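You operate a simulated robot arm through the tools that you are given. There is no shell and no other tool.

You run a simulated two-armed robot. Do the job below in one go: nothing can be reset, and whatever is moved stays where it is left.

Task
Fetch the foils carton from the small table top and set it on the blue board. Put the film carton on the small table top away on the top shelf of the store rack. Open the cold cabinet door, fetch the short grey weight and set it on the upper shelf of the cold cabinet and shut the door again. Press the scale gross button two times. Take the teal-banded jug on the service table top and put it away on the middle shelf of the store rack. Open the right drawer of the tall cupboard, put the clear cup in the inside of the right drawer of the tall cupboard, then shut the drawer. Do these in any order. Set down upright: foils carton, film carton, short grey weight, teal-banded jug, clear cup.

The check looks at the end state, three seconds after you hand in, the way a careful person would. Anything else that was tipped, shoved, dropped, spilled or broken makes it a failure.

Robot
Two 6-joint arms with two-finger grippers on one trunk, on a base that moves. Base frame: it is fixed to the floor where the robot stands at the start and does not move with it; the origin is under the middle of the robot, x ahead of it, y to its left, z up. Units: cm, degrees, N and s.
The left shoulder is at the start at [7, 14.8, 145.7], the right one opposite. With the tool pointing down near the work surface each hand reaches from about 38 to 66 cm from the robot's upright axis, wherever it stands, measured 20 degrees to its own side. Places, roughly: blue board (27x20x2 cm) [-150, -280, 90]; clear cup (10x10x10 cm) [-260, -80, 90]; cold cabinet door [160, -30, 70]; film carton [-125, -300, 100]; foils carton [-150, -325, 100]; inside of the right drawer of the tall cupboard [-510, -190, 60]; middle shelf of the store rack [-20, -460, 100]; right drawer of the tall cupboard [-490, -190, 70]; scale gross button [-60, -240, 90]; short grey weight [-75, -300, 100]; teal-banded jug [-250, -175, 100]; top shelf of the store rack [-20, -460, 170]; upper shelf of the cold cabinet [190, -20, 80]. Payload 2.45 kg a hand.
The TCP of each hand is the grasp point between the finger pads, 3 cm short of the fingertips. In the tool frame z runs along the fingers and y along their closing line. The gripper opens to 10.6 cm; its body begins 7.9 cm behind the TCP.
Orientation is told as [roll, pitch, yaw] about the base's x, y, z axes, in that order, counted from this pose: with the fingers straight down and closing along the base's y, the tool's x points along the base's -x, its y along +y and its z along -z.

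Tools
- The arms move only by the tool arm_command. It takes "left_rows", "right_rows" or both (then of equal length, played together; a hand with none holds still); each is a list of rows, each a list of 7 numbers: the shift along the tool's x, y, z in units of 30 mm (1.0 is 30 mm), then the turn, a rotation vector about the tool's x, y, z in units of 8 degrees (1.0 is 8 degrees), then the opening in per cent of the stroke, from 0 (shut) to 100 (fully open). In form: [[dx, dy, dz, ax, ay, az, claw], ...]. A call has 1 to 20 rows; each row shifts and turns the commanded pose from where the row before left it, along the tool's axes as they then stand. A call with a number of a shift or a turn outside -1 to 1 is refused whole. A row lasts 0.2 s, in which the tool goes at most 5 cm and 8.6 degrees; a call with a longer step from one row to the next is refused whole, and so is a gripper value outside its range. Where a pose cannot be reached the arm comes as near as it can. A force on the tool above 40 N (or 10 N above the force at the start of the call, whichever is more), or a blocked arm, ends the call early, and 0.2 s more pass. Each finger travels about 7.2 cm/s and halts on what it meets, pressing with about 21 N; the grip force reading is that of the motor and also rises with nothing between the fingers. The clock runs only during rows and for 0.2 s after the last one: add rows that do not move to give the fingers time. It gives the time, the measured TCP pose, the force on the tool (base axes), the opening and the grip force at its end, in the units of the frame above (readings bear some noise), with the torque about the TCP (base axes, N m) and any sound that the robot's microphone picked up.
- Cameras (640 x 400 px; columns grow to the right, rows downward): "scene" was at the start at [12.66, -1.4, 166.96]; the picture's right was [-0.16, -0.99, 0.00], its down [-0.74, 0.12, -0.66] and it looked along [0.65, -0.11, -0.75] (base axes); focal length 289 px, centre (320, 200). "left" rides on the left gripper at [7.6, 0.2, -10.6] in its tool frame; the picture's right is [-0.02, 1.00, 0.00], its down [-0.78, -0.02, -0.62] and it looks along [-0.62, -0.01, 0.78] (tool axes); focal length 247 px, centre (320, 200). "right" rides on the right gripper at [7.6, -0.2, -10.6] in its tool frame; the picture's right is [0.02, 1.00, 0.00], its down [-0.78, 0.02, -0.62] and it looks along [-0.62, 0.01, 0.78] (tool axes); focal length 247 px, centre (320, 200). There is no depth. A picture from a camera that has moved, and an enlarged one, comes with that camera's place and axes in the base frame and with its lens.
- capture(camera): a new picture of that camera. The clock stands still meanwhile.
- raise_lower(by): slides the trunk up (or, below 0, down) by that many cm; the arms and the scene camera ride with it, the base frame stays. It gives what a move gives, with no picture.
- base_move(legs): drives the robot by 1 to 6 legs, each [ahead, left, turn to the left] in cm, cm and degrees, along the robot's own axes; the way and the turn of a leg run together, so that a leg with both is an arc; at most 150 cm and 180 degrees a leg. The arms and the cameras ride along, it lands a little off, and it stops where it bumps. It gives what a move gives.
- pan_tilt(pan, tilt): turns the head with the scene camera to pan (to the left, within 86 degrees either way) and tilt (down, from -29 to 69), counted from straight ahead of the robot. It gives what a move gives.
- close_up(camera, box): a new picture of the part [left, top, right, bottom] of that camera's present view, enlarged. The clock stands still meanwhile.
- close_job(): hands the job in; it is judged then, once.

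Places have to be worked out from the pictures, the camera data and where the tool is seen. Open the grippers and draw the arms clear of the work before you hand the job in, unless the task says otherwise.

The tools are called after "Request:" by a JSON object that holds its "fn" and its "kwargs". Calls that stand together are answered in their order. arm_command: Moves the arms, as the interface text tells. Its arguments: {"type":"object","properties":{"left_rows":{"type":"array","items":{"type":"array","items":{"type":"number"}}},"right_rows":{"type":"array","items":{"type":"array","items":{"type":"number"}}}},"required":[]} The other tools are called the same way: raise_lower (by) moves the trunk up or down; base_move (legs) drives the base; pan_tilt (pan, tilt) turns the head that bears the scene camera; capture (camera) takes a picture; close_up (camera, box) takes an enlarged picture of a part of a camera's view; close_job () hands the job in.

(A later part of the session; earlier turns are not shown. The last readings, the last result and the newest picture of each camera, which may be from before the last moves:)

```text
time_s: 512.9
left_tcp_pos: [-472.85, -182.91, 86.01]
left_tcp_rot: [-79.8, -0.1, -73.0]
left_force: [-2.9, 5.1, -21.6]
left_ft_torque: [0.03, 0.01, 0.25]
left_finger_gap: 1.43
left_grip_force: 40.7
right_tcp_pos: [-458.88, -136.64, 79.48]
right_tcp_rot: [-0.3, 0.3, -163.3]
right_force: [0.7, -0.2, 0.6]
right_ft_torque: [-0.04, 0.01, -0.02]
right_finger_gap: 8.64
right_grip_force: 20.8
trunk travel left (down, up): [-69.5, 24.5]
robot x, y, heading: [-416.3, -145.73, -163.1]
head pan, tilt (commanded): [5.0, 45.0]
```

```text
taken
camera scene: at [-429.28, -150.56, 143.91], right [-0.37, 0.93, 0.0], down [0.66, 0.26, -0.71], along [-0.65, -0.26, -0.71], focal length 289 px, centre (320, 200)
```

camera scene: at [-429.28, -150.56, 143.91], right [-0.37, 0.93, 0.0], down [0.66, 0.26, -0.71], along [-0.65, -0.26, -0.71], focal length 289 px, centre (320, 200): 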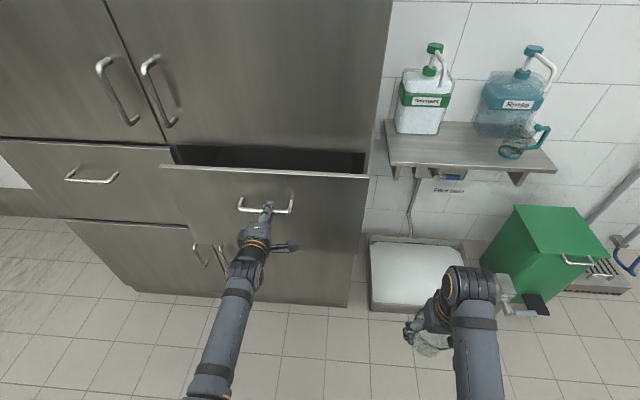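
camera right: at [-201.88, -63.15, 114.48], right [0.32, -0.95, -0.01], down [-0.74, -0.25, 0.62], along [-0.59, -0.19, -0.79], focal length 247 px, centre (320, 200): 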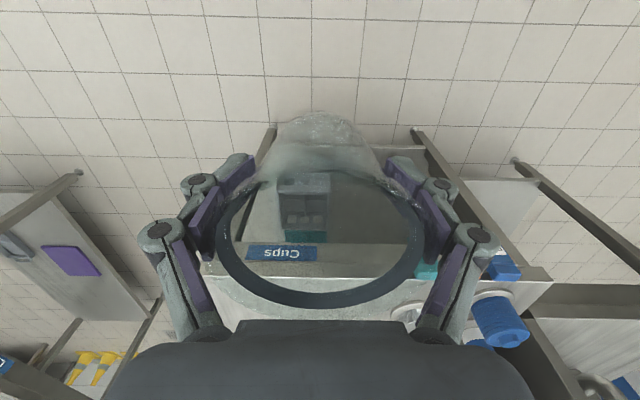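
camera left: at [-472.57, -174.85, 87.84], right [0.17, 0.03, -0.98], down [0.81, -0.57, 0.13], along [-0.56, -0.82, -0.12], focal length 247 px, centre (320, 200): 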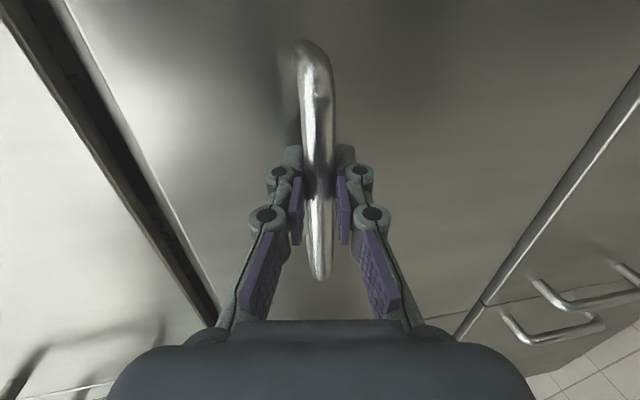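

The drawer slides out. I pull another 24 cm in steps.

Request:
{"fn": "base_move", "kwargs": {"legs": [[-12, 0, 0], [-12, 0, 0]]}}

Request:
{"fn": "capture", "kwargs": {"camera": "scene"}}

```text
time_s: 514.9
left_tcp_pos: [-458.84, -179.11, 86.09]
left_tcp_rot: [-79.7, 0.2, -72.6]
left_force: [-3.5, 5.8, -2.6]
left_ft_torque: [-0.25, 0.01, 0.32]
left_finger_gap: 1.44
left_grip_force: 40.2
right_tcp_pos: [-445.31, -132.86, 79.75]
right_tcp_rot: [-0.3, 0.0, -162.8]
right_force: [-0.6, -0.1, 0.0]
right_ft_torque: [-0.03, 0.0, 0.0]
right_finger_gap: 8.63
right_grip_force: 20.8
trunk travel left (down, up): [-69.5, 24.5]
robot x, y, heading: [-403.02, -141.89, -162.6]
head pan, tilt (commanded): [5.0, 45.0]
stopped in leg 2: the robot was blocked; the commanded pose is now the measured one
```

```text
taken
camera scene: at [-415.49, -146.51, 143.96], right [-0.38, 0.93, 0.0], down [0.65, 0.27, -0.71], along [-0.65, -0.27, -0.71], focal length 289 px, centre (320, 200)
```

scene: 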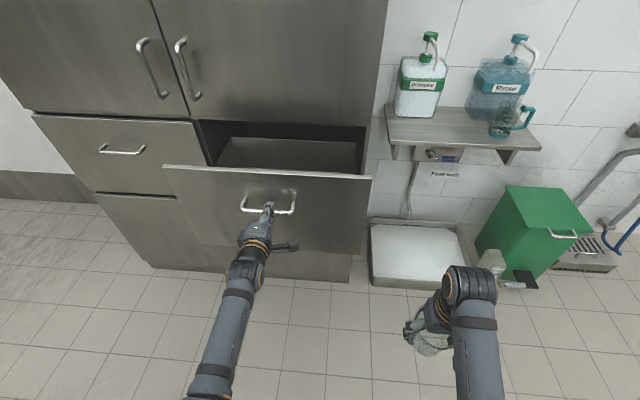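

The base touched something behind (the table end) and stopped; the drawer is open ≈22 cm. I move slightly forward (2 cm) to be free of it, and zoom into the drawer.

Request:
{"fn": "close_up", "kwargs": {"camera": "scene", "box": [150, 100, 390, 260]}}

Request:
{"fn": "pan_tilt", "kwargs": {"pan": -86, "tilt": 50}}

Request:
{"fn": "capture", "kwargs": {"camera": "scene"}}

Request:
{"fn": "pan_tilt", "kwargs": {"pan": 86, "tilt": 50}}

Request:
{"fn": "capture", "kwargs": {"camera": "scene"}}

```text
2.50 times, centred on (270, 180) of scene
camera zoom: at [-415.49, -146.51, 143.96], right [-0.38, 0.93, 0.0], down [0.65, 0.27, -0.71], along [-0.65, -0.27, -0.71], focal length 721 px, centre (445, 250)
```

zoom: 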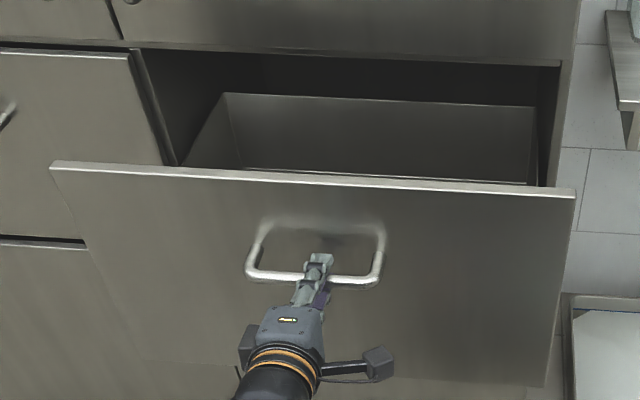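

```text
time_s: 516.6
left_tcp_pos: [-458.98, -179.1, 85.92]
left_tcp_rot: [-80.0, 0.1, -72.6]
left_force: [-1.4, 12.2, -7.9]
left_ft_torque: [-0.01, -0.03, -0.13]
left_finger_gap: 1.44
left_grip_force: 40.5
right_tcp_pos: [-445.36, -132.87, 79.51]
right_tcp_rot: [-0.2, 0.2, -162.7]
right_force: [0.3, 0.6, -0.7]
right_ft_torque: [-0.06, -0.02, -0.01]
right_finger_gap: 8.64
right_grip_force: 20.6
trunk travel left (down, up): [-69.5, 24.5]
robot x, y, heading: [-402.71, -141.82, -162.5]
head pan, tilt (commanded): [-85.9, 50.0]
```

```text
taken
camera scene: at [-410.86, -136.18, 143.23], right [0.93, 0.36, 0.0], down [0.28, -0.71, -0.64], along [-0.23, 0.6, -0.77], focal length 289 px, centre (320, 200)
```

scene: 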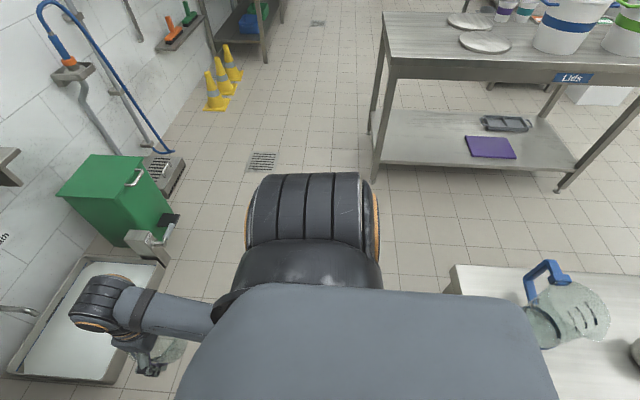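

```text
time_s: 519.2
left_tcp_pos: [-458.83, -179.08, 86.05]
left_tcp_rot: [-79.8, 0.1, -72.6]
left_force: [-3.2, 11.1, -10.7]
left_ft_torque: [-0.04, -0.02, -0.08]
left_finger_gap: 1.44
left_grip_force: 40.3
right_tcp_pos: [-445.35, -132.98, 79.61]
right_tcp_rot: [-0.2, 0.2, -162.8]
right_force: [1.1, 0.4, -0.7]
right_ft_torque: [0.04, 0.01, 0.01]
right_finger_gap: 8.65
right_grip_force: 21.0
trunk travel left (down, up): [-69.5, 24.5]
robot x, y, heading: [-402.86, -142.06, -162.8]
head pan, tilt (commanded): [85.9, 50.0]
```

```text
taken
camera scene: at [-406.33, -150.86, 143.25], right [-0.97, -0.23, 0.0], down [-0.17, 0.74, -0.64], along [0.15, -0.63, -0.77], focal length 289 px, centre (320, 200)
```

scene: 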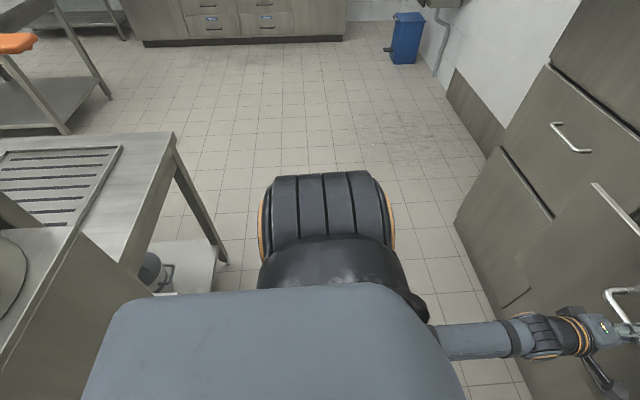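

The blue-handled jug and everything near the table end still stand. I pull the drawer further with the arm instead (10 cm, purely horizontal).

Request:
{"fn": "arm_command", "kwargs": {"left_rows": [[0, 0.1, -0.55, 0, 0, 0, 0], [0, 0.1, -0.55, 0, 0, 0, 0], [0, 0.1, -0.55, 0, 0, 0, 0], [0, 0.1, -0.55, 0, 0, 0, 0], [0, 0.1, -0.55, 0, 0, 0, 0], [0, 0.1, -0.55, 0, 0, 0, 0]]}}

Request:
{"fn": "pan_tilt", "kwargs": {"pan": 5, "tilt": 50}}

Request:
{"fn": "capture", "kwargs": {"camera": "scene"}}

```text
time_s: 520.6
left_tcp_pos: [-449.96, -176.45, 86.37]
left_tcp_rot: [-80.3, 0.1, -72.6]
left_force: [-36.5, -9.7, 7.6]
left_ft_torque: [-0.17, 0.29, 0.0]
left_finger_gap: 1.58
left_grip_force: 41.2
right_tcp_pos: [-445.51, -133.17, 79.52]
right_tcp_rot: [-0.3, 0.4, -162.8]
right_force: [-0.4, -0.6, -0.1]
right_ft_torque: [0.01, 0.01, -0.02]
right_finger_gap: 8.67
right_grip_force: 20.8
trunk travel left (down, up): [-69.5, 24.5]
robot x, y, heading: [-403.05, -141.55, -162.5]
head pan, tilt (commanded): [85.9, 50.0]
```

```text
time_s: 522.1
left_tcp_pos: [-449.64, -176.35, 86.45]
left_tcp_rot: [-80.4, 0.0, -72.5]
left_force: [-27.6, -16.7, 19.1]
left_ft_torque: [-0.29, 0.47, 0.27]
left_finger_gap: 1.52
left_grip_force: 42.0
right_tcp_pos: [-445.39, -133.07, 79.56]
right_tcp_rot: [-0.2, 0.4, -162.7]
right_force: [0.3, 0.4, 0.1]
right_ft_torque: [0.01, 0.01, 0.0]
right_finger_gap: 8.64
right_grip_force: 21.1
trunk travel left (down, up): [-69.5, 24.5]
robot x, y, heading: [-403.12, -141.84, -163.2]
head pan, tilt (commanded): [5.0, 50.0]
```

```text
taken
camera scene: at [-415.31, -146.58, 143.22], right [-0.38, 0.92, 0.0], down [0.71, 0.29, -0.64], along [-0.59, -0.24, -0.77], focal length 289 px, centre (320, 200)
```

scene: 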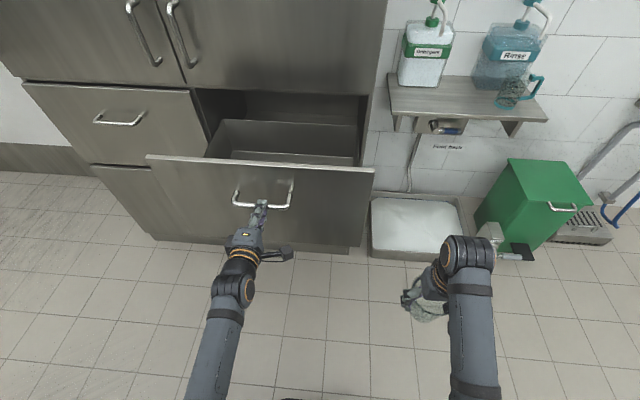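

The drawer reached its stop (≈32 cm open). I relieve the pull, open the left gripper and withdraw it horizontally.

Request:
{"fn": "arm_command", "kwargs": {"left_rows": [[0, -0.035, 0.2, 0, 0, 0, 0], [0, 0, 0, 0, 0, 0, 40], [0, 0, 0, 0, 0, 0, 65], [0, 0, 0, 0, 0, 0, 65], [0, 0.1, -0.55, 0, 0, 0, 65], [0, 0.1, -0.55, 0, 0, 0, 65], [0, 0.1, -0.55, 0, 0, 0, 65], [0, 0, 0, 0, 0, 0, 65]]}}

Request:
{"fn": "capture", "kwargs": {"camera": "scene"}}

Request:
{"fn": "close_up", "kwargs": {"camera": "scene", "box": [140, 90, 400, 240]}}

```text
time_s: 523.9
left_tcp_pos: [-444.98, -174.89, 86.15]
left_tcp_rot: [-80.0, 0.2, -72.5]
left_force: [0.1, 0.8, 0.1]
left_ft_torque: [-0.02, 0.01, 0.01]
left_finger_gap: 6.9
left_grip_force: 0.1
right_tcp_pos: [-445.23, -132.92, 79.69]
right_tcp_rot: [-0.2, 0.0, -162.8]
right_force: [0.1, -0.9, 0.1]
right_ft_torque: [-0.02, -0.01, 0.04]
right_finger_gap: 8.67
right_grip_force: 21.0
trunk travel left (down, up): [-69.5, 24.5]
robot x, y, heading: [-403.24, -141.75, -162.6]
head pan, tilt (commanded): [5.0, 50.0]
```

```text
taken
camera scene: at [-415.01, -146.46, 143.25], right [-0.38, 0.93, 0.0], down [0.71, 0.29, -0.64], along [-0.59, -0.24, -0.77], focal length 289 px, centre (320, 200)
```

scene: 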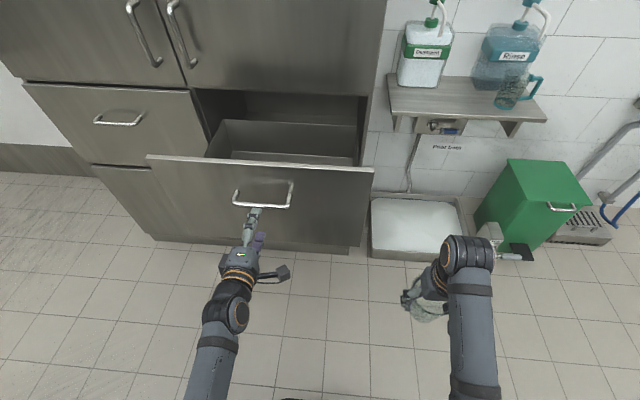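

```text
2.46 times, centred on (270, 165) of scene
camera zoom: at [-415.01, -146.46, 143.25], right [-0.38, 0.93, 0.0], down [0.71, 0.29, -0.64], along [-0.59, -0.24, -0.77], focal length 710 px, centre (443, 286)
```

zoom: 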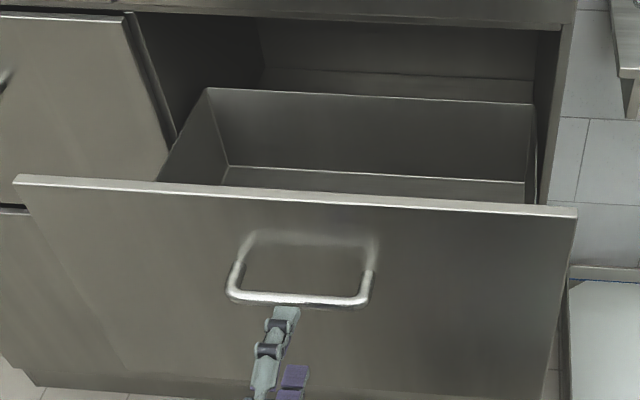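

The drawer stays open. I raise the trunk to the top, then un-roll the left hand (above the drawer front) before folding it.

Request:
{"fn": "raise_lower", "kwargs": {"by": 24.3}}

Request:
{"fn": "arm_command", "kwargs": {"left_rows": [[0, 0, 0, 0, 0, 1, 40], [0, 0, 0, 0, 0, 1, 20], [0, 0, 0, 0, 0, 1, 0], [0, 0, 0, 0, 0, 1, 0], [0, 0, 0, 0, 0, 1, 0], [0, 0, 0, 0, 0, 1, 0], [0, 0, 0, 0, 0, 1, 0], [0, 0, 0, 0, 0, 1, 0], [0, 0, 0, 0, 0, 1, 0], [0, 0, 0, 0, 0, 1, 0], [0, 0, 0, 0, 0, 1, 0], [0, 0, 0, 0, 0, 0.25, 0], [-0.155, 0, 0.88, 0, 0, 0, 0], [-0.155, 0, 0.88, 0, 0, 0, 0], [-0.155, 0, 0.88, 0, 0, 0, 0], [0, 0, 0, 0, 0, 0, 0]]}}

```text
time_s: 526.4
left_tcp_pos: [-444.97, -174.89, 110.35]
left_tcp_rot: [-79.9, 0.0, -72.7]
left_force: [-0.2, 0.2, 0.2]
left_ft_torque: [-0.01, 0.03, 0.02]
left_finger_gap: 6.89
left_grip_force: 0.0
right_tcp_pos: [-445.06, -133.03, 104.0]
right_tcp_rot: [-0.3, 0.2, -162.8]
right_force: [0.3, 0.1, 0.5]
right_ft_torque: [0.0, 0.01, 0.03]
right_finger_gap: 8.66
right_grip_force: 21.3
trunk travel left (down, up): [-93.8, 0.2]
robot x, y, heading: [-403.11, -141.86, -162.6]
head pan, tilt (commanded): [5.0, 50.0]
```

```text
time_s: 529.8
left_tcp_pos: [-452.62, -177.32, 110.35]
left_tcp_rot: [-0.6, -80.0, -162.0]
left_force: [0.5, -0.6, 0.0]
left_ft_torque: [-0.04, -0.02, 0.01]
left_finger_gap: 0.01
left_grip_force: 20.9
right_tcp_pos: [-445.16, -133.07, 103.93]
right_tcp_rot: [-0.3, 0.1, -162.8]
right_force: [0.1, -0.3, -0.4]
right_ft_torque: [0.02, -0.01, 0.01]
right_finger_gap: 8.66
right_grip_force: 21.0
trunk travel left (down, up): [-93.8, 0.2]
robot x, y, heading: [-402.95, -141.97, -162.5]
head pan, tilt (commanded): [5.0, 50.0]
```

Now I fold the left hand to straight-down, close to the body.

Request:
{"fn": "arm_command", "kwargs": {"left_rows": [[0.283, 0, -0.356, 0, 1, 0, 0], [0.33, 0, -0.313, 0, 1, 0, 0], [0.37, 0, -0.265, 0, 1, 0, 0], [0.403, 0, -0.211, 0, 1, 0, 0], [0.429, 0, -0.152, 0, 1, 0, 0], [0.446, 0, -0.091, 0, 1, 0, 0], [0.454, 0, -0.028, 0, 1, 0, 0], [0.453, 0, 0.035, 0, 1, 0, 0], [0.444, 0, 0.098, 0, 1, 0, 0], [0.426, 0, 0.159, 0, 1, 0, 0], [0.8, 0.3, 0, 0, 0, 0, 0], [0.8, 0.3, 0, 0, 0, 0, 0], [0, 0, 0, 0, 0, 0, 0]]}}

Request:
{"fn": "capture", "kwargs": {"camera": "scene"}}

```text
time_s: 532.6
left_tcp_pos: [-436.21, -174.05, 103.84]
left_tcp_rot: [-0.2, 0.1, -162.6]
left_force: [0.1, -0.1, -0.8]
left_ft_torque: [0.01, -0.04, -0.01]
left_finger_gap: 0.0
left_grip_force: 21.3
right_tcp_pos: [-445.3, -133.04, 104.04]
right_tcp_rot: [-0.3, 0.2, -162.9]
right_force: [-1.1, -0.1, 0.3]
right_ft_torque: [0.0, -0.03, -0.01]
right_finger_gap: 8.65
right_grip_force: 20.7
trunk travel left (down, up): [-93.8, 0.2]
robot x, y, heading: [-402.79, -142.26, -162.9]
head pan, tilt (commanded): [5.0, 50.0]
```

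```text
taken
camera scene: at [-415.17, -146.46, 167.54], right [-0.38, 0.93, 0.0], down [0.71, 0.29, -0.64], along [-0.59, -0.24, -0.77], focal length 289 px, centre (320, 200)
```

scene: 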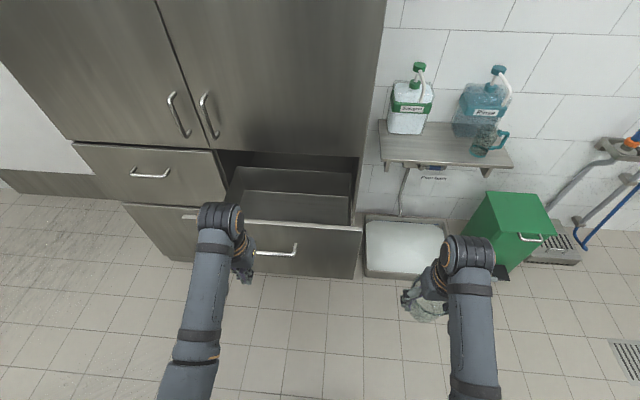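

Both hands are folded straight-down. I step 4 cm forward (off the table end), then strafe left 38 cm to line the cup up with the open drawer.

Request:
{"fn": "base_move", "kwargs": {"legs": [[4, 0, 0], [0, 38, 0]]}}

Request:
{"fn": "pan_tilt", "kwargs": {"pan": -15, "tilt": 50}}

Request:
{"fn": "capture", "kwargs": {"camera": "scene"}}

Request:
{"fn": "capture", "kwargs": {"camera": "right"}}

```text
time_s: 535.5
left_tcp_pos: [-428.61, -211.47, 103.91]
left_tcp_rot: [-0.1, 0.1, -162.7]
left_force: [0.0, 0.1, -0.5]
left_ft_torque: [-0.01, 0.0, -0.01]
left_finger_gap: 0.01
left_grip_force: 21.0
right_tcp_pos: [-437.73, -170.54, 103.93]
right_tcp_rot: [-0.2, 0.1, -163.0]
right_force: [0.4, 0.4, 0.3]
right_ft_torque: [-0.02, -0.01, 0.03]
right_finger_gap: 8.64
right_grip_force: 21.1
trunk travel left (down, up): [-93.8, 0.2]
robot x, y, heading: [-395.52, -179.58, -162.9]
head pan, tilt (commanded): [5.0, 50.0]
```

```text
time_s: 536.4
left_tcp_pos: [-428.69, -211.79, 103.88]
left_tcp_rot: [-0.2, 0.0, -162.9]
left_force: [-0.2, -0.2, -0.6]
left_ft_torque: [0.0, -0.03, 0.02]
left_finger_gap: 0.0
left_grip_force: 21.0
right_tcp_pos: [-437.67, -170.63, 104.01]
right_tcp_rot: [-0.4, 0.1, -163.1]
right_force: [-0.9, -0.9, 0.4]
right_ft_torque: [0.02, 0.05, -0.02]
right_finger_gap: 8.63
right_grip_force: 21.6
trunk travel left (down, up): [-93.8, 0.2]
robot x, y, heading: [-395.52, -179.92, -163.0]
head pan, tilt (commanded): [-15.0, 50.0]
```

```text
taken
camera scene: at [-407.99, -181.66, 167.55], right [-0.04, 1.0, 0.0], down [0.77, 0.03, -0.64], along [-0.64, -0.02, -0.77], focal length 289 px, centre (320, 200)
```

scene: 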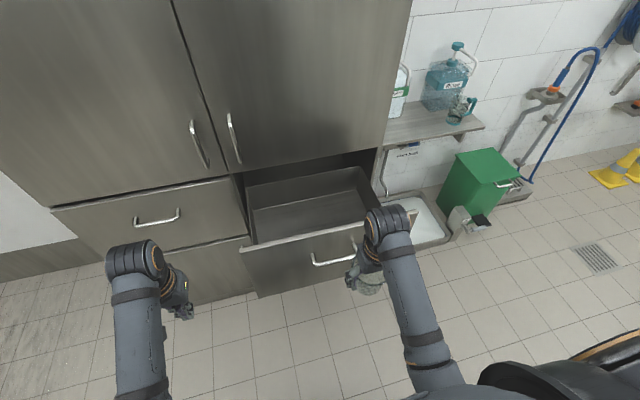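

```text
taken
camera right: at [-430.27, -168.31, 114.59], right [0.31, -0.95, -0.01], down [-0.74, -0.25, 0.62], along [-0.59, -0.19, -0.78], focal length 247 px, centre (320, 200)
```

right: 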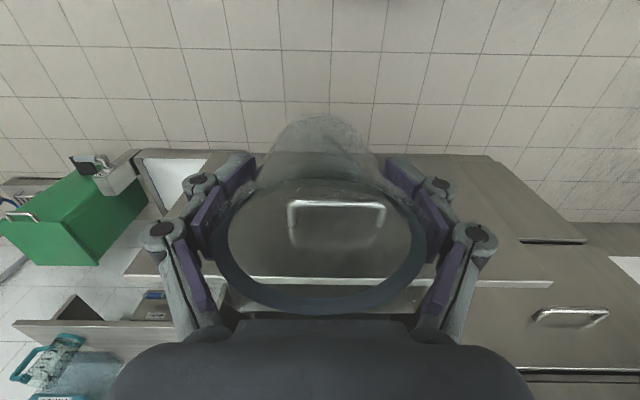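

The cup is laterally centred on the drawer. I move the left hand further out to the side (clear of the upper door handle) and raise the cup by 1 cm before going over the drawer front.

Request:
{"fn": "arm_command", "kwargs": {"left_rows": [[0.2, 0.7, 0, 0, 0, 0, 0], [0.2, 0.7, 0, 0, 0, 0, 0], [0.2, 0.7, 0, 0, 0, 0, 0], [0, 0.7, 0, 0, 0, 0, 0]], "right_rows": [[0, 0, -0.15, 0, 0, 0, 0], [0, 0, -0.15, 0, 0, 0, 0], [0, 0, -0.1, 0, 0, 0, 0], [0, 0, 0, 0, 0, 0, 0]]}}

Request:
{"fn": "base_move", "kwargs": {"legs": [[12, 0, 0]]}}

Request:
{"fn": "capture", "kwargs": {"camera": "right"}}

Request:
{"fn": "capture", "kwargs": {"camera": "scene"}}

```text
time_s: 537.4
left_tcp_pos: [-424.33, -219.18, 103.91]
left_tcp_rot: [-0.3, 0.0, -162.8]
left_force: [-0.3, 0.1, -0.6]
left_ft_torque: [0.01, 0.02, 0.04]
left_finger_gap: 0.0
left_grip_force: 21.3
right_tcp_pos: [-437.55, -170.81, 105.21]
right_tcp_rot: [-0.4, 0.1, -162.9]
right_force: [0.2, -0.6, 0.6]
right_ft_torque: [0.04, -0.01, -0.01]
right_finger_gap: 8.63
right_grip_force: 20.8
trunk travel left (down, up): [-93.8, 0.2]
robot x, y, heading: [-395.25, -179.62, -162.8]
head pan, tilt (commanded): [-15.0, 50.0]
```

```text
time_s: 538.6
left_tcp_pos: [-435.72, -222.55, 104.07]
left_tcp_rot: [-0.2, -0.1, -162.8]
left_force: [-0.1, -1.3, 0.0]
left_ft_torque: [0.02, 0.06, 0.03]
left_finger_gap: 0.0
left_grip_force: 21.2
right_tcp_pos: [-448.89, -174.1, 105.22]
right_tcp_rot: [-0.4, -0.1, -163.1]
right_force: [0.5, -0.3, -0.6]
right_ft_torque: [0.01, 0.04, 0.03]
right_finger_gap: 8.67
right_grip_force: 21.2
trunk travel left (down, up): [-93.8, 0.2]
robot x, y, heading: [-406.82, -183.17, -163.0]
head pan, tilt (commanded): [-15.0, 50.0]
```

```text
taken
camera right: at [-441.53, -171.73, 115.84], right [0.31, -0.95, -0.01], down [-0.74, -0.25, 0.62], along [-0.59, -0.19, -0.78], focal length 247 px, centre (320, 200)
```

right: 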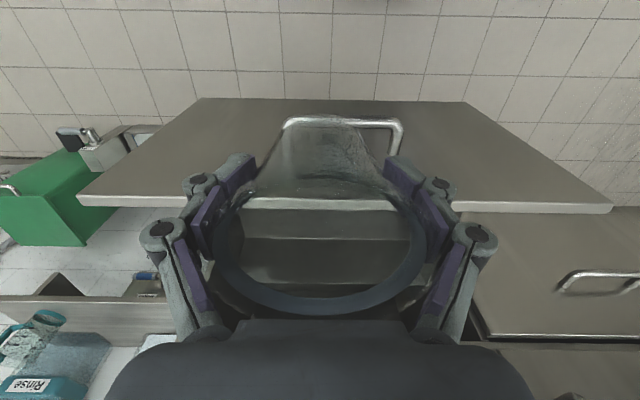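

```text
taken
camera scene: at [-419.19, -185.03, 167.58], right [-0.04, 1.0, 0.0], down [0.76, 0.03, -0.64], along [-0.64, -0.02, -0.76], focal length 289 px, centre (320, 200)
```

scene: 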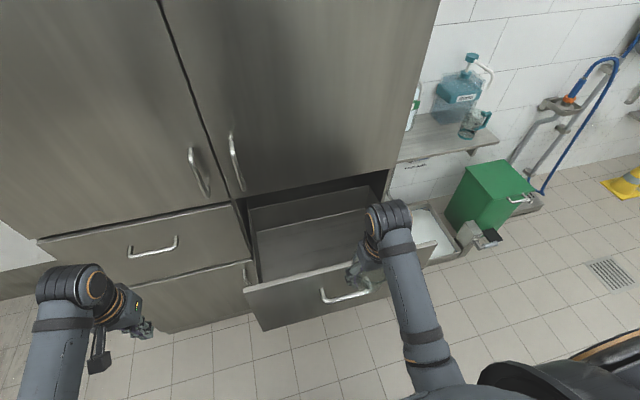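

The drawer front's top edge computes to z≈97–99, the cup bottom is ≈100–101. I raise the cup another 1.2 cm for margin and go forward in steps.

Request:
{"fn": "arm_command", "kwargs": {"right_rows": [[0, 0, -0.2, 0, 0, 0, 0], [0, 0, -0.2, 0, 0, 0, 0], [0, 0, 0, 0, 0, 0, 0]]}}

Request:
{"fn": "base_move", "kwargs": {"legs": [[11, 0, 0]]}}

Request:
{"fn": "capture", "kwargs": {"camera": "right"}}

Request:
{"fn": "capture", "kwargs": {"camera": "scene"}}

```text
time_s: 539.4
left_tcp_pos: [-436.01, -222.62, 103.91]
left_tcp_rot: [-0.3, 0.1, -162.7]
left_force: [-0.1, 0.2, 0.3]
left_ft_torque: [0.03, -0.04, -0.03]
left_finger_gap: 0.01
left_grip_force: 21.0
right_tcp_pos: [-449.21, -174.07, 106.13]
right_tcp_rot: [-0.5, 0.0, -163.0]
right_force: [-0.4, -0.2, 0.0]
right_ft_torque: [0.01, -0.01, 0.03]
right_finger_gap: 8.66
right_grip_force: 20.9
right hand out of reach, approached as far as the arm can: row 2
trunk travel left (down, up): [-93.8, 0.2]
robot x, y, heading: [-407.03, -183.04, -162.9]
head pan, tilt (commanded): [-15.0, 50.0]
```

```text
time_s: 540.6
left_tcp_pos: [-446.29, -225.68, 103.98]
left_tcp_rot: [-0.2, -0.1, -162.9]
left_force: [-0.3, 0.2, -0.2]
left_ft_torque: [-0.05, -0.01, -0.04]
left_finger_gap: 0.0
left_grip_force: 21.6
right_tcp_pos: [-459.33, -177.19, 106.09]
right_tcp_rot: [-0.4, -0.1, -163.2]
right_force: [0.1, 0.3, -0.3]
right_ft_torque: [-0.01, 0.05, -0.03]
right_finger_gap: 8.66
right_grip_force: 21.4
trunk travel left (down, up): [-93.8, 0.2]
robot x, y, heading: [-417.46, -186.55, -162.9]
head pan, tilt (commanded): [-15.0, 50.0]
```

```text
taken
camera right: at [-451.91, -174.89, 116.7], right [0.31, -0.95, -0.01], down [-0.74, -0.25, 0.62], along [-0.59, -0.19, -0.78], focal length 247 px, centre (320, 200)
```

right: 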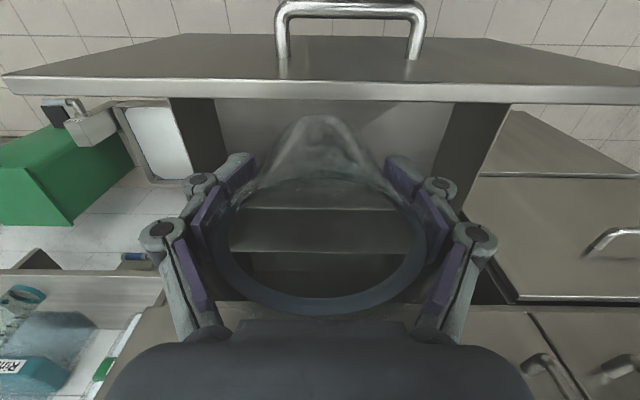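

```text
taken
camera scene: at [-429.63, -188.19, 167.58], right [-0.04, 1.0, 0.0], down [0.76, 0.03, -0.64], along [-0.64, -0.02, -0.76], focal length 289 px, centre (320, 200)
```

scene: 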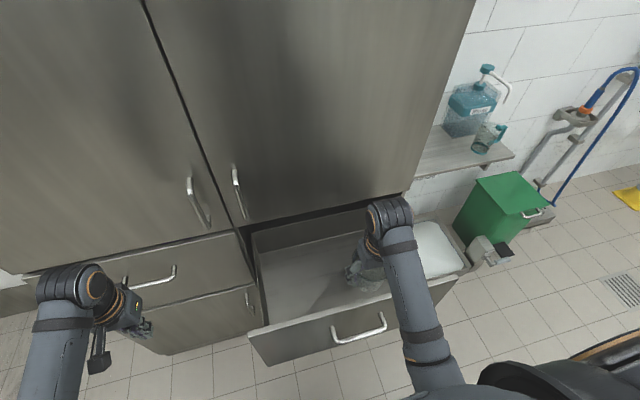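

The cup is over the drawer's inside. I go another 10 cm forward so the hand has room behind the drawer front.

Request:
{"fn": "base_move", "kwargs": {"legs": [[10, 0, 0]]}}

Request:
{"fn": "capture", "kwargs": {"camera": "right"}}

Request:
{"fn": "capture", "kwargs": {"camera": "scene"}}

```text
time_s: 541.7
left_tcp_pos: [-455.48, -228.58, 103.98]
left_tcp_rot: [-0.3, -0.2, -162.9]
left_force: [0.0, 0.8, -0.5]
left_ft_torque: [0.01, 0.06, 0.01]
left_finger_gap: 0.0
left_grip_force: 21.0
right_tcp_pos: [-468.57, -180.01, 106.24]
right_tcp_rot: [-0.4, -0.3, -163.1]
right_force: [-0.5, 0.4, 0.7]
right_ft_torque: [-0.02, 0.01, 0.01]
right_finger_gap: 8.65
right_grip_force: 21.4
trunk travel left (down, up): [-93.8, 0.2]
robot x, y, heading: [-427.09, -189.73, -162.6]
head pan, tilt (commanded): [-15.0, 50.0]
```

```text
taken
camera right: at [-461.13, -177.7, 116.75], right [0.31, -0.95, -0.01], down [-0.74, -0.25, 0.63], along [-0.6, -0.19, -0.78], focal length 247 px, centre (320, 200)
```

right: 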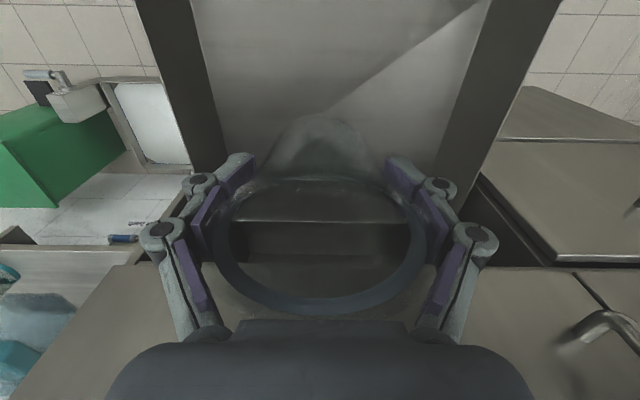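

```text
taken
camera scene: at [-438.77, -190.99, 167.61], right [-0.04, 1.0, 0.0], down [0.76, 0.03, -0.65], along [-0.65, -0.02, -0.76], focal length 289 px, centre (320, 200)
```

scene: 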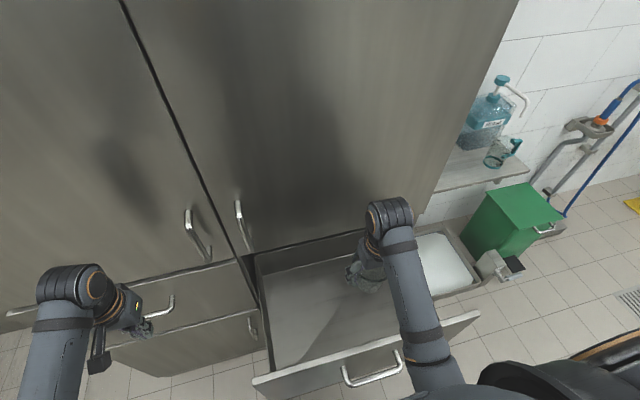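

The cup is inside the drawer opening with ≥20 cm to either side wall. I lower it with the arm 21 cm and check clearances.

Request:
{"fn": "arm_command", "kwargs": {"right_rows": [[0, 0, 0.7, 0, 0, 0, 0], [0, 0, 0.7, 0, 0, 0, 0], [0, 0, 0.7, 0, 0, 0, 0], [0, 0, 0.7, 0, 0, 0, 0], [0, 0, 0.7, 0, 0, 0, 0], [0, 0, 0.7, 0, 0, 0, 0], [0, 0, 0.7, 0, 0, 0, 0], [0, 0, 0.7, 0, 0, 0, 0], [0, 0, 0.7, 0, 0, 0, 0], [0, 0, 0.7, 0, 0, 0, 0]]}}

Request:
{"fn": "capture", "kwargs": {"camera": "right"}}

Request:
{"fn": "close_up", "kwargs": {"camera": "scene", "box": [240, 180, 500, 400]}}

```text
time_s: 543.9
left_tcp_pos: [-455.87, -228.66, 103.93]
left_tcp_rot: [-0.2, 0.0, -162.9]
left_force: [0.6, -0.5, 0.3]
left_ft_torque: [0.0, -0.02, 0.01]
left_finger_gap: 0.0
left_grip_force: 21.0
right_tcp_pos: [-468.91, -180.19, 85.09]
right_tcp_rot: [-0.3, 0.0, -163.1]
right_force: [-0.4, -0.8, 0.0]
right_ft_torque: [0.0, 0.0, 0.0]
right_finger_gap: 8.65
right_grip_force: 21.4
trunk travel left (down, up): [-93.8, 0.2]
robot x, y, heading: [-427.07, -189.4, -162.9]
head pan, tilt (commanded): [-15.0, 50.0]
```

```text
taken
camera right: at [-461.59, -177.76, 95.61], right [0.31, -0.95, -0.01], down [-0.74, -0.25, 0.62], along [-0.59, -0.19, -0.78], focal length 247 px, centre (320, 200)
```

right: 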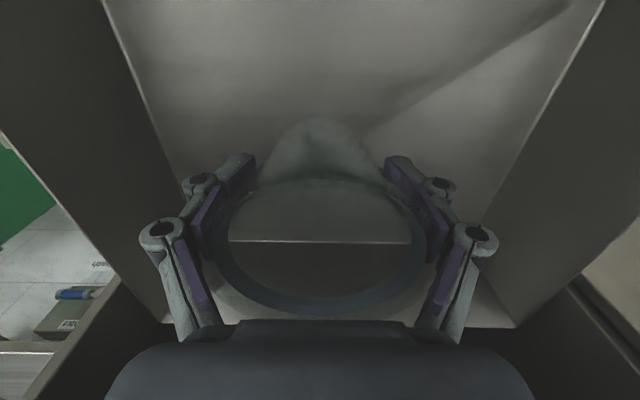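

```text
1.82 times, centred on (370, 290) of scene
camera zoom: at [-439.43, -191.19, 167.55], right [-0.04, 1.0, 0.0], down [0.77, 0.03, -0.64], along [-0.64, -0.02, -0.77], focal length 525 px, centre (229, 36)
```

zoom: 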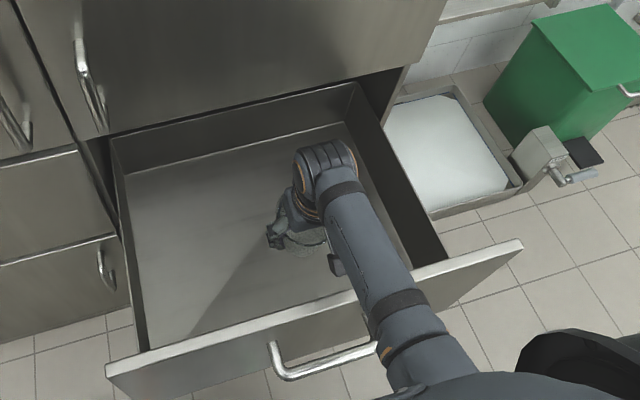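

Clear so far; the forearm passes above the drawer front. I lower another 12 cm with the arm.

Request:
{"fn": "arm_command", "kwargs": {"right_rows": [[0, 0, 0.6, 0, 0, 0, 0], [0, 0, 0.6, 0, 0, 0, 0], [0, 0, 0.6, 0, 0, 0, 0], [0, 0, 0.6, 0, 0, 0, 0], [0, 0, 0.6, 0, 0, 0, 0], [0, 0, 0.6, 0, 0, 0, 0], [0, 0, 0.4, 0, 0, 0, 0]]}}

Request:
{"fn": "capture", "kwargs": {"camera": "right"}}

Request:
{"fn": "close_up", "kwargs": {"camera": "scene", "box": [240, 180, 500, 400]}}

```text
time_s: 545.5
left_tcp_pos: [-455.81, -228.67, 103.93]
left_tcp_rot: [-0.2, 0.1, -162.9]
left_force: [-0.2, 0.5, 0.2]
left_ft_torque: [-0.02, 0.0, 0.01]
left_finger_gap: 0.01
left_grip_force: 21.2
right_tcp_pos: [-469.12, -180.04, 72.95]
right_tcp_rot: [-0.4, -0.1, -163.1]
right_force: [0.6, 0.5, 0.6]
right_ft_torque: [0.02, -0.02, 0.0]
right_finger_gap: 8.65
right_grip_force: 21.1
trunk travel left (down, up): [-93.8, 0.2]
robot x, y, heading: [-427.16, -189.2, -162.8]
head pan, tilt (commanded): [-15.0, 50.0]
```

```text
taken
camera right: at [-461.73, -177.67, 83.63], right [0.31, -0.95, -0.01], down [-0.74, -0.25, 0.62], along [-0.59, -0.19, -0.78], focal length 247 px, centre (320, 200)
```

right: 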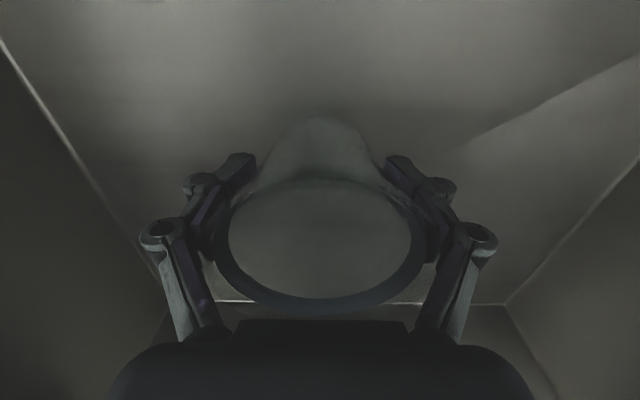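

```text
1.82 times, centred on (370, 290) of scene
camera zoom: at [-439.44, -191.2, 167.55], right [-0.04, 1.0, 0.0], down [0.77, 0.03, -0.64], along [-0.64, -0.02, -0.77], focal length 525 px, centre (229, 36)
```

zoom: 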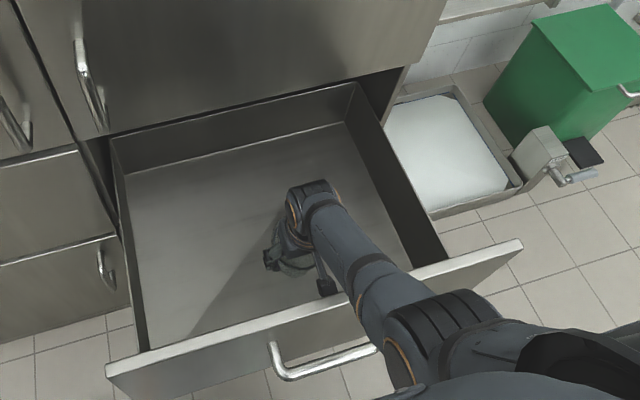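

The floor is estimated at z≈60–63, the cup bottom now at ≈68.5. I lower with the trunk 4 cm, then in small steps.

Request:
{"fn": "raise_lower", "kwargs": {"by": -4}}

Request:
{"fn": "capture", "kwargs": {"camera": "right"}}

```text
time_s: 546.4
left_tcp_pos: [-455.89, -228.77, 99.9]
left_tcp_rot: [-0.3, 0.1, -162.9]
left_force: [0.0, -0.2, 1.0]
left_ft_torque: [0.0, 0.03, -0.02]
left_finger_gap: 0.02
left_grip_force: 21.0
right_tcp_pos: [-469.44, -180.18, 69.26]
right_tcp_rot: [-0.4, -0.3, -162.9]
right_force: [-1.0, 0.6, 0.4]
right_ft_torque: [0.0, 0.0, -0.02]
right_finger_gap: 8.66
right_grip_force: 20.9
trunk travel left (down, up): [-89.8, 4.2]
robot x, y, heading: [-426.85, -189.1, -163.0]
head pan, tilt (commanded): [-15.0, 50.0]
```

```text
taken
camera right: at [-462.05, -177.8, 79.84], right [0.31, -0.95, -0.01], down [-0.74, -0.25, 0.63], along [-0.6, -0.19, -0.78], focal length 247 px, centre (320, 200)
```

right: 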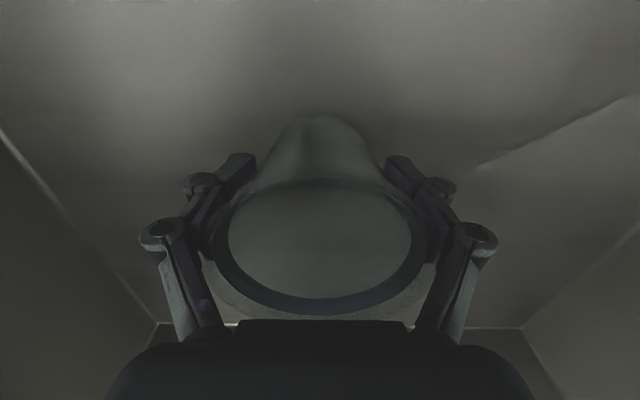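

Request:
{"fn": "close_up", "kwargs": {"camera": "scene", "box": [280, 200, 460, 380]}}

Request:
{"fn": "pan_tilt", "kwargs": {"pan": -40, "tilt": 60}}

Request:
{"fn": "capture", "kwargs": {"camera": "scene"}}

```text
2.22 times, centred on (370, 290) of scene
camera zoom: at [-439.51, -191.35, 163.63], right [-0.04, 1.0, 0.0], down [0.77, 0.03, -0.64], along [-0.64, -0.02, -0.77], focal length 641 px, centre (209, 0)
```

zoom: 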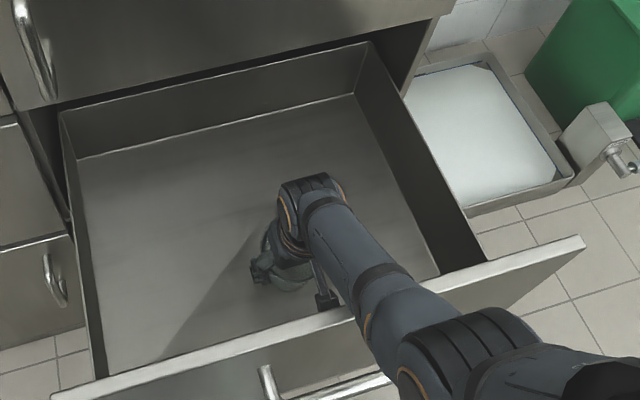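

```text
time_s: 547.2
left_tcp_pos: [-455.76, -228.83, 99.92]
left_tcp_rot: [-0.2, 0.2, -162.9]
left_force: [0.1, -0.3, 0.0]
left_ft_torque: [-0.01, 0.0, 0.01]
left_finger_gap: 0.02
left_grip_force: 21.1
right_tcp_pos: [-469.55, -180.12, 69.19]
right_tcp_rot: [-0.4, -0.4, -163.1]
right_force: [1.1, 0.4, -0.3]
right_ft_torque: [0.0, -0.03, 0.0]
right_finger_gap: 8.66
right_grip_force: 21.0
trunk travel left (down, up): [-89.8, 4.2]
robot x, y, heading: [-427.02, -189.05, -162.8]
head pan, tilt (commanded): [-40.0, 60.0]
```

```text
taken
camera scene: at [-437.9, -188.5, 162.33], right [0.39, 0.92, 0.0], down [0.8, -0.34, -0.5], along [-0.46, 0.2, -0.87], focal length 289 px, centre (320, 200)
```

scene: 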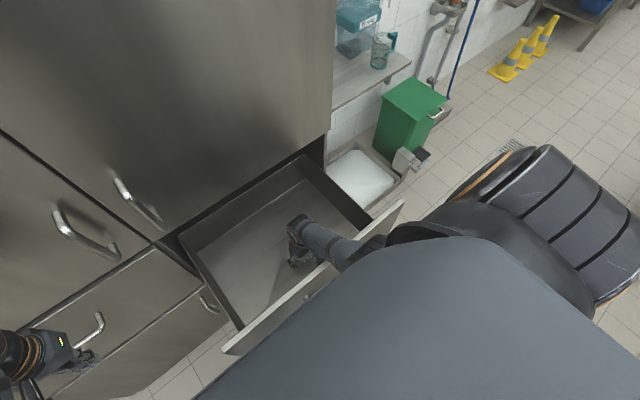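

The forearm clears the drawer front by an estimated 2–3 cm, so I lower the rest with the arm (which straightens and lifts the elbow), feeling for the floor.

Request:
{"fn": "arm_command", "kwargs": {"right_rows": [[0, 0, 0.15, 0, 0, 0, 0], [0, 0, 0.15, 0, 0, 0, 0], [0, 0, 0.15, 0, 0, 0, 0], [0, 0, 0, 0, 0, 0, 0]]}}

```text
time_s: 548.0
left_tcp_pos: [-455.54, -228.88, 99.95]
left_tcp_rot: [-0.4, -0.1, -162.9]
left_force: [1.2, -0.3, 0.0]
left_ft_torque: [0.0, -0.02, 0.02]
left_finger_gap: 0.0
left_grip_force: 21.0
right_tcp_pos: [-469.93, -180.34, 68.66]
right_tcp_rot: [-0.6, -1.4, -163.1]
right_force: [5.0, 2.1, 29.7]
right_ft_torque: [-0.1, 0.25, 0.02]
right_finger_gap: 8.89
right_grip_force: 20.5
trunk travel left (down, up): [-89.8, 4.2]
robot x, y, heading: [-426.63, -189.21, -162.7]
head pan, tilt (commanded): [-40.0, 60.0]
stopped in row 3 (right hand): the force on the tool passed its limit at 41 N (the readings are from after the stop); the commanded pose is now the measured one
```

Contact with the floor (TCP z≈68.7). I ease up 0.3 cm and open the gripper fully.

Request:
{"fn": "arm_command", "kwargs": {"right_rows": [[0, 0, -0.1, 0, 0, 0, 0], [0, 0, 0, 0, 0, 0, 0], [0, 0, 0, 0, 0, 0, 90], [0, 0, 0, 0, 0, 0, 100], [0, 0, 0, 0, 0, 0, 100], [0, 0, 0, 0, 0, 0, 100]]}}

Request:
{"fn": "capture", "kwargs": {"camera": "right"}}

```text
time_s: 549.4
left_tcp_pos: [-455.77, -228.7, 99.8]
left_tcp_rot: [-0.2, 0.1, -162.9]
left_force: [-0.1, 0.2, -0.5]
left_ft_torque: [0.0, -0.04, 0.01]
left_finger_gap: 0.02
left_grip_force: 21.3
right_tcp_pos: [-469.68, -180.07, 68.63]
right_tcp_rot: [-0.5, -0.8, -162.9]
right_force: [-0.5, -0.2, -0.5]
right_ft_torque: [-0.03, -0.02, -0.01]
right_finger_gap: 10.59
right_grip_force: 0.2
trunk travel left (down, up): [-89.8, 4.2]
robot x, y, heading: [-426.86, -189.25, -163.2]
head pan, tilt (commanded): [-40.0, 60.0]
```

```text
taken
camera right: at [-462.2, -177.73, 79.07], right [0.31, -0.95, -0.01], down [-0.73, -0.25, 0.63], along [-0.6, -0.19, -0.78], focal length 247 px, centre (320, 200)
```

right: 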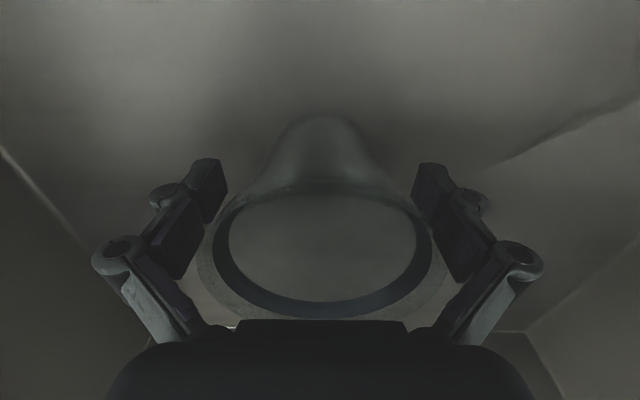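

Released; the cup stands upright on the drawer floor. I raise the hand straight up.

Request:
{"fn": "arm_command", "kwargs": {"right_rows": [[0, 0, -0.4, 0, 0, 0, 100], [0, 0, -0.6, 0, 0, 0, 100], [0, 0, -0.7, 0, 0, 0, 100], [0, 0, -0.7, 0, 0, 0, 100], [0, 0, -0.8, 0, 0, 0, 100], [0, 0, -0.8, 0, 0, 0, 100]]}}

Request:
{"fn": "capture", "kwargs": {"camera": "right"}}

```text
time_s: 550.8
left_tcp_pos: [-455.81, -228.63, 100.0]
left_tcp_rot: [-0.3, 0.1, -162.9]
left_force: [-0.3, 0.5, -0.6]
left_ft_torque: [0.04, -0.02, -0.02]
left_finger_gap: 0.0
left_grip_force: 21.1
right_tcp_pos: [-469.33, -180.15, 80.68]
right_tcp_rot: [-0.5, -0.8, -163.0]
right_force: [0.7, 0.3, 0.0]
right_ft_torque: [-0.04, -0.01, 0.0]
right_finger_gap: 10.57
right_grip_force: 0.0
trunk travel left (down, up): [-89.8, 4.2]
robot x, y, heading: [-426.63, -189.26, -163.1]
head pan, tilt (commanded): [-40.0, 60.0]
```

```text
taken
camera right: at [-461.89, -177.82, 91.14], right [0.31, -0.95, -0.01], down [-0.73, -0.25, 0.63], along [-0.6, -0.19, -0.77], focal length 247 px, centre (320, 200)
```

right: 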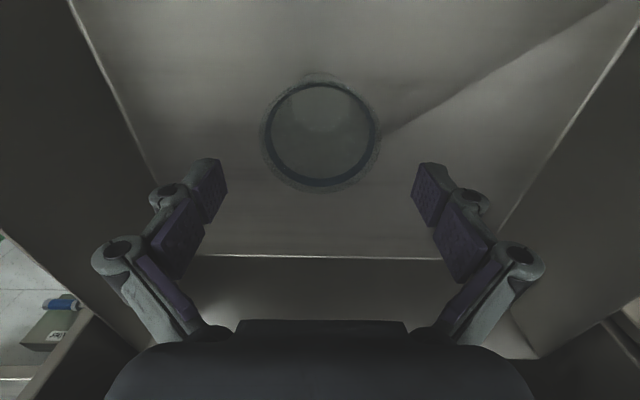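

The cup stands upright in the drawer. I raise trunk and hand to clear the drawer front, closing the fingers.

Request:
{"fn": "raise_lower", "kwargs": {"by": 4.1}}

Request:
{"fn": "arm_command", "kwargs": {"right_rows": [[0, 0, -0.8, 0, 0, 0, 100], [0, 0, -0.8, 0, 0, 0, 60], [0, 0, -0.8, 0, 0, 0, 30], [0, 0, -0.8, 0, 0, 0, 0], [0, 0, -0.8, 0, 0, 0, 0], [0, 0, -0.8, 0, 0, 0, 0], [0, 0, -0.8, 0, 0, 0, 0], [0, 0, -0.8, 0, 0, 0, 0], [0, 0, -0.5, 0, 0, 0, 0]]}}

Request:
{"fn": "pan_tilt", "kwargs": {"pan": -15, "tilt": 50}}

Request:
{"fn": "capture", "kwargs": {"camera": "scene"}}

```text
time_s: 551.6
left_tcp_pos: [-455.8, -228.76, 104.11]
left_tcp_rot: [-0.2, 0.1, -162.9]
left_force: [-0.2, -0.1, 0.4]
left_ft_torque: [-0.02, -0.02, 0.0]
left_finger_gap: 0.0
left_grip_force: 21.1
right_tcp_pos: [-469.49, -180.24, 84.74]
right_tcp_rot: [-0.4, -0.8, -163.1]
right_force: [0.2, -0.6, -0.6]
right_ft_torque: [0.0, -0.02, -0.02]
right_finger_gap: 10.6
right_grip_force: 0.1
trunk travel left (down, up): [-93.9, 0.1]
robot x, y, heading: [-426.88, -189.0, -163.2]
head pan, tilt (commanded): [-40.0, 60.0]
```

```text
time_s: 553.6
left_tcp_pos: [-455.88, -228.71, 103.93]
left_tcp_rot: [-0.2, 0.0, -162.8]
left_force: [-0.6, 0.3, -0.7]
left_ft_torque: [-0.07, 0.01, -0.03]
left_finger_gap: 0.02
left_grip_force: 21.3
right_tcp_pos: [-469.1, -180.34, 105.59]
right_tcp_rot: [-0.5, -0.8, -163.1]
right_force: [0.6, -0.3, 0.8]
right_ft_torque: [-0.01, -0.01, 0.01]
right_finger_gap: 0.0
right_grip_force: 21.2
trunk travel left (down, up): [-93.9, 0.1]
robot x, y, heading: [-426.77, -189.12, -163.1]
head pan, tilt (commanded): [-40.0, 60.0]
```

```text
time_s: 554.5
left_tcp_pos: [-455.77, -228.83, 103.89]
left_tcp_rot: [-0.2, 0.1, -162.9]
left_force: [0.7, 0.5, 0.8]
left_ft_torque: [0.02, 0.01, 0.0]
left_finger_gap: 0.01
left_grip_force: 20.9
right_tcp_pos: [-469.14, -180.28, 105.41]
right_tcp_rot: [-0.5, -0.9, -163.1]
right_force: [0.3, 0.4, 0.6]
right_ft_torque: [-0.01, 0.0, 0.02]
right_finger_gap: 0.02
right_grip_force: 21.1
trunk travel left (down, up): [-93.9, 0.1]
robot x, y, heading: [-426.68, -189.09, -163.1]
head pan, tilt (commanded): [-15.0, 50.0]
```

```text
taken
camera scene: at [-439.36, -191.16, 167.65], right [-0.03, 1.0, 0.0], down [0.77, 0.03, -0.64], along [-0.64, -0.02, -0.77], focal length 289 px, centre (320, 200)
```

scene: 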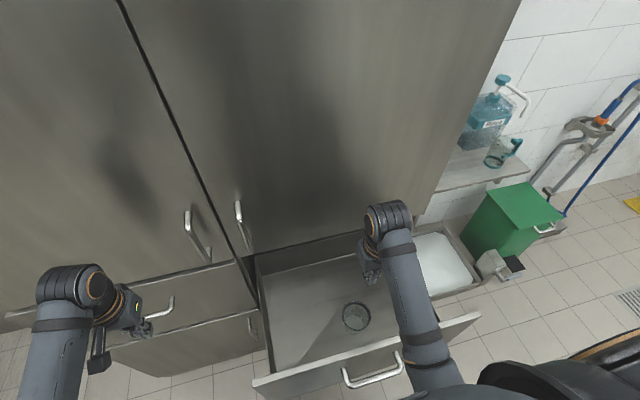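

The cup stands upright in the open drawer. I back the base 33 cm (stopping short of the table behind) and bring the right hand, closed, to a forward-tilted fist at z≈93.5 for pushing the drawer.

Request:
{"fn": "base_move", "kwargs": {"legs": [[-32, 0, 0]]}}

Request:
{"fn": "arm_command", "kwargs": {"right_rows": [[0, 0, 1, 0, 0, 0, 0], [0, 0, 1, 0, 0, 0, 0], [0, 0, 1, 0, 0, 0, 0], [0, 0, 1, 0, 0, 0, 0], [-0.4, 0, 0, 0, -1, 0, 0], [-0.396, 0, 0.056, 0, -1, 0, 0], [-0.385, 0, 0.11, 0, -1, 0, 0], [-0.365, 0, 0.163, 0, -1, 0, 0], [-0.339, 0, 0.212, 0, -1, 0, 0], [-0.306, 0, 0.257, 0, -1, 0, 0], [-0.268, 0, 0.297, 0, -1, 0, 0], [-0.224, 0, 0.332, 0, -1, 0, 0], [0, 0, 0, 0, 0, 0, 0]]}}

Request:
{"fn": "capture", "kwargs": {"camera": "scene"}}

```text
time_s: 556.6
left_tcp_pos: [-425.56, -219.41, 103.89]
left_tcp_rot: [-0.1, 0.1, -162.7]
left_force: [-0.5, 0.9, -0.4]
left_ft_torque: [0.02, -0.06, -0.02]
left_finger_gap: 0.03
left_grip_force: 21.3
right_tcp_pos: [-438.76, -171.02, 105.49]
right_tcp_rot: [-0.4, -0.8, -163.1]
right_force: [0.4, -0.3, 0.7]
right_ft_torque: [0.07, 0.0, 0.01]
right_finger_gap: 0.01
right_grip_force: 21.5
trunk travel left (down, up): [-93.9, 0.1]
robot x, y, heading: [-396.82, -180.25, -162.8]
head pan, tilt (commanded): [-15.0, 50.0]
```

```text
time_s: 559.4
left_tcp_pos: [-425.27, -219.31, 104.0]
left_tcp_rot: [-0.3, 0.1, -162.8]
left_force: [-0.6, 0.6, 0.4]
left_ft_torque: [0.0, 0.02, 0.01]
left_finger_gap: 0.02
left_grip_force: 21.5
right_tcp_pos: [-448.09, -173.68, 93.56]
right_tcp_rot: [-1.1, -64.9, -162.0]
right_force: [0.6, 0.5, -0.3]
right_ft_torque: [-0.01, -0.03, -0.01]
right_finger_gap: 0.0
right_grip_force: 20.7
trunk travel left (down, up): [-93.9, 0.1]
robot x, y, heading: [-396.28, -180.19, -162.8]
head pan, tilt (commanded): [-15.0, 50.0]
```

```text
taken
camera scene: at [-408.88, -181.83, 167.65], right [-0.04, 1.0, 0.0], down [0.77, 0.03, -0.64], along [-0.64, -0.02, -0.77], focal length 289 px, centre (320, 200)
```

scene: 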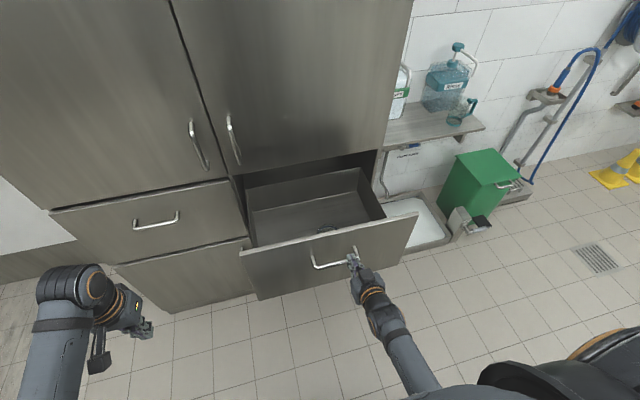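

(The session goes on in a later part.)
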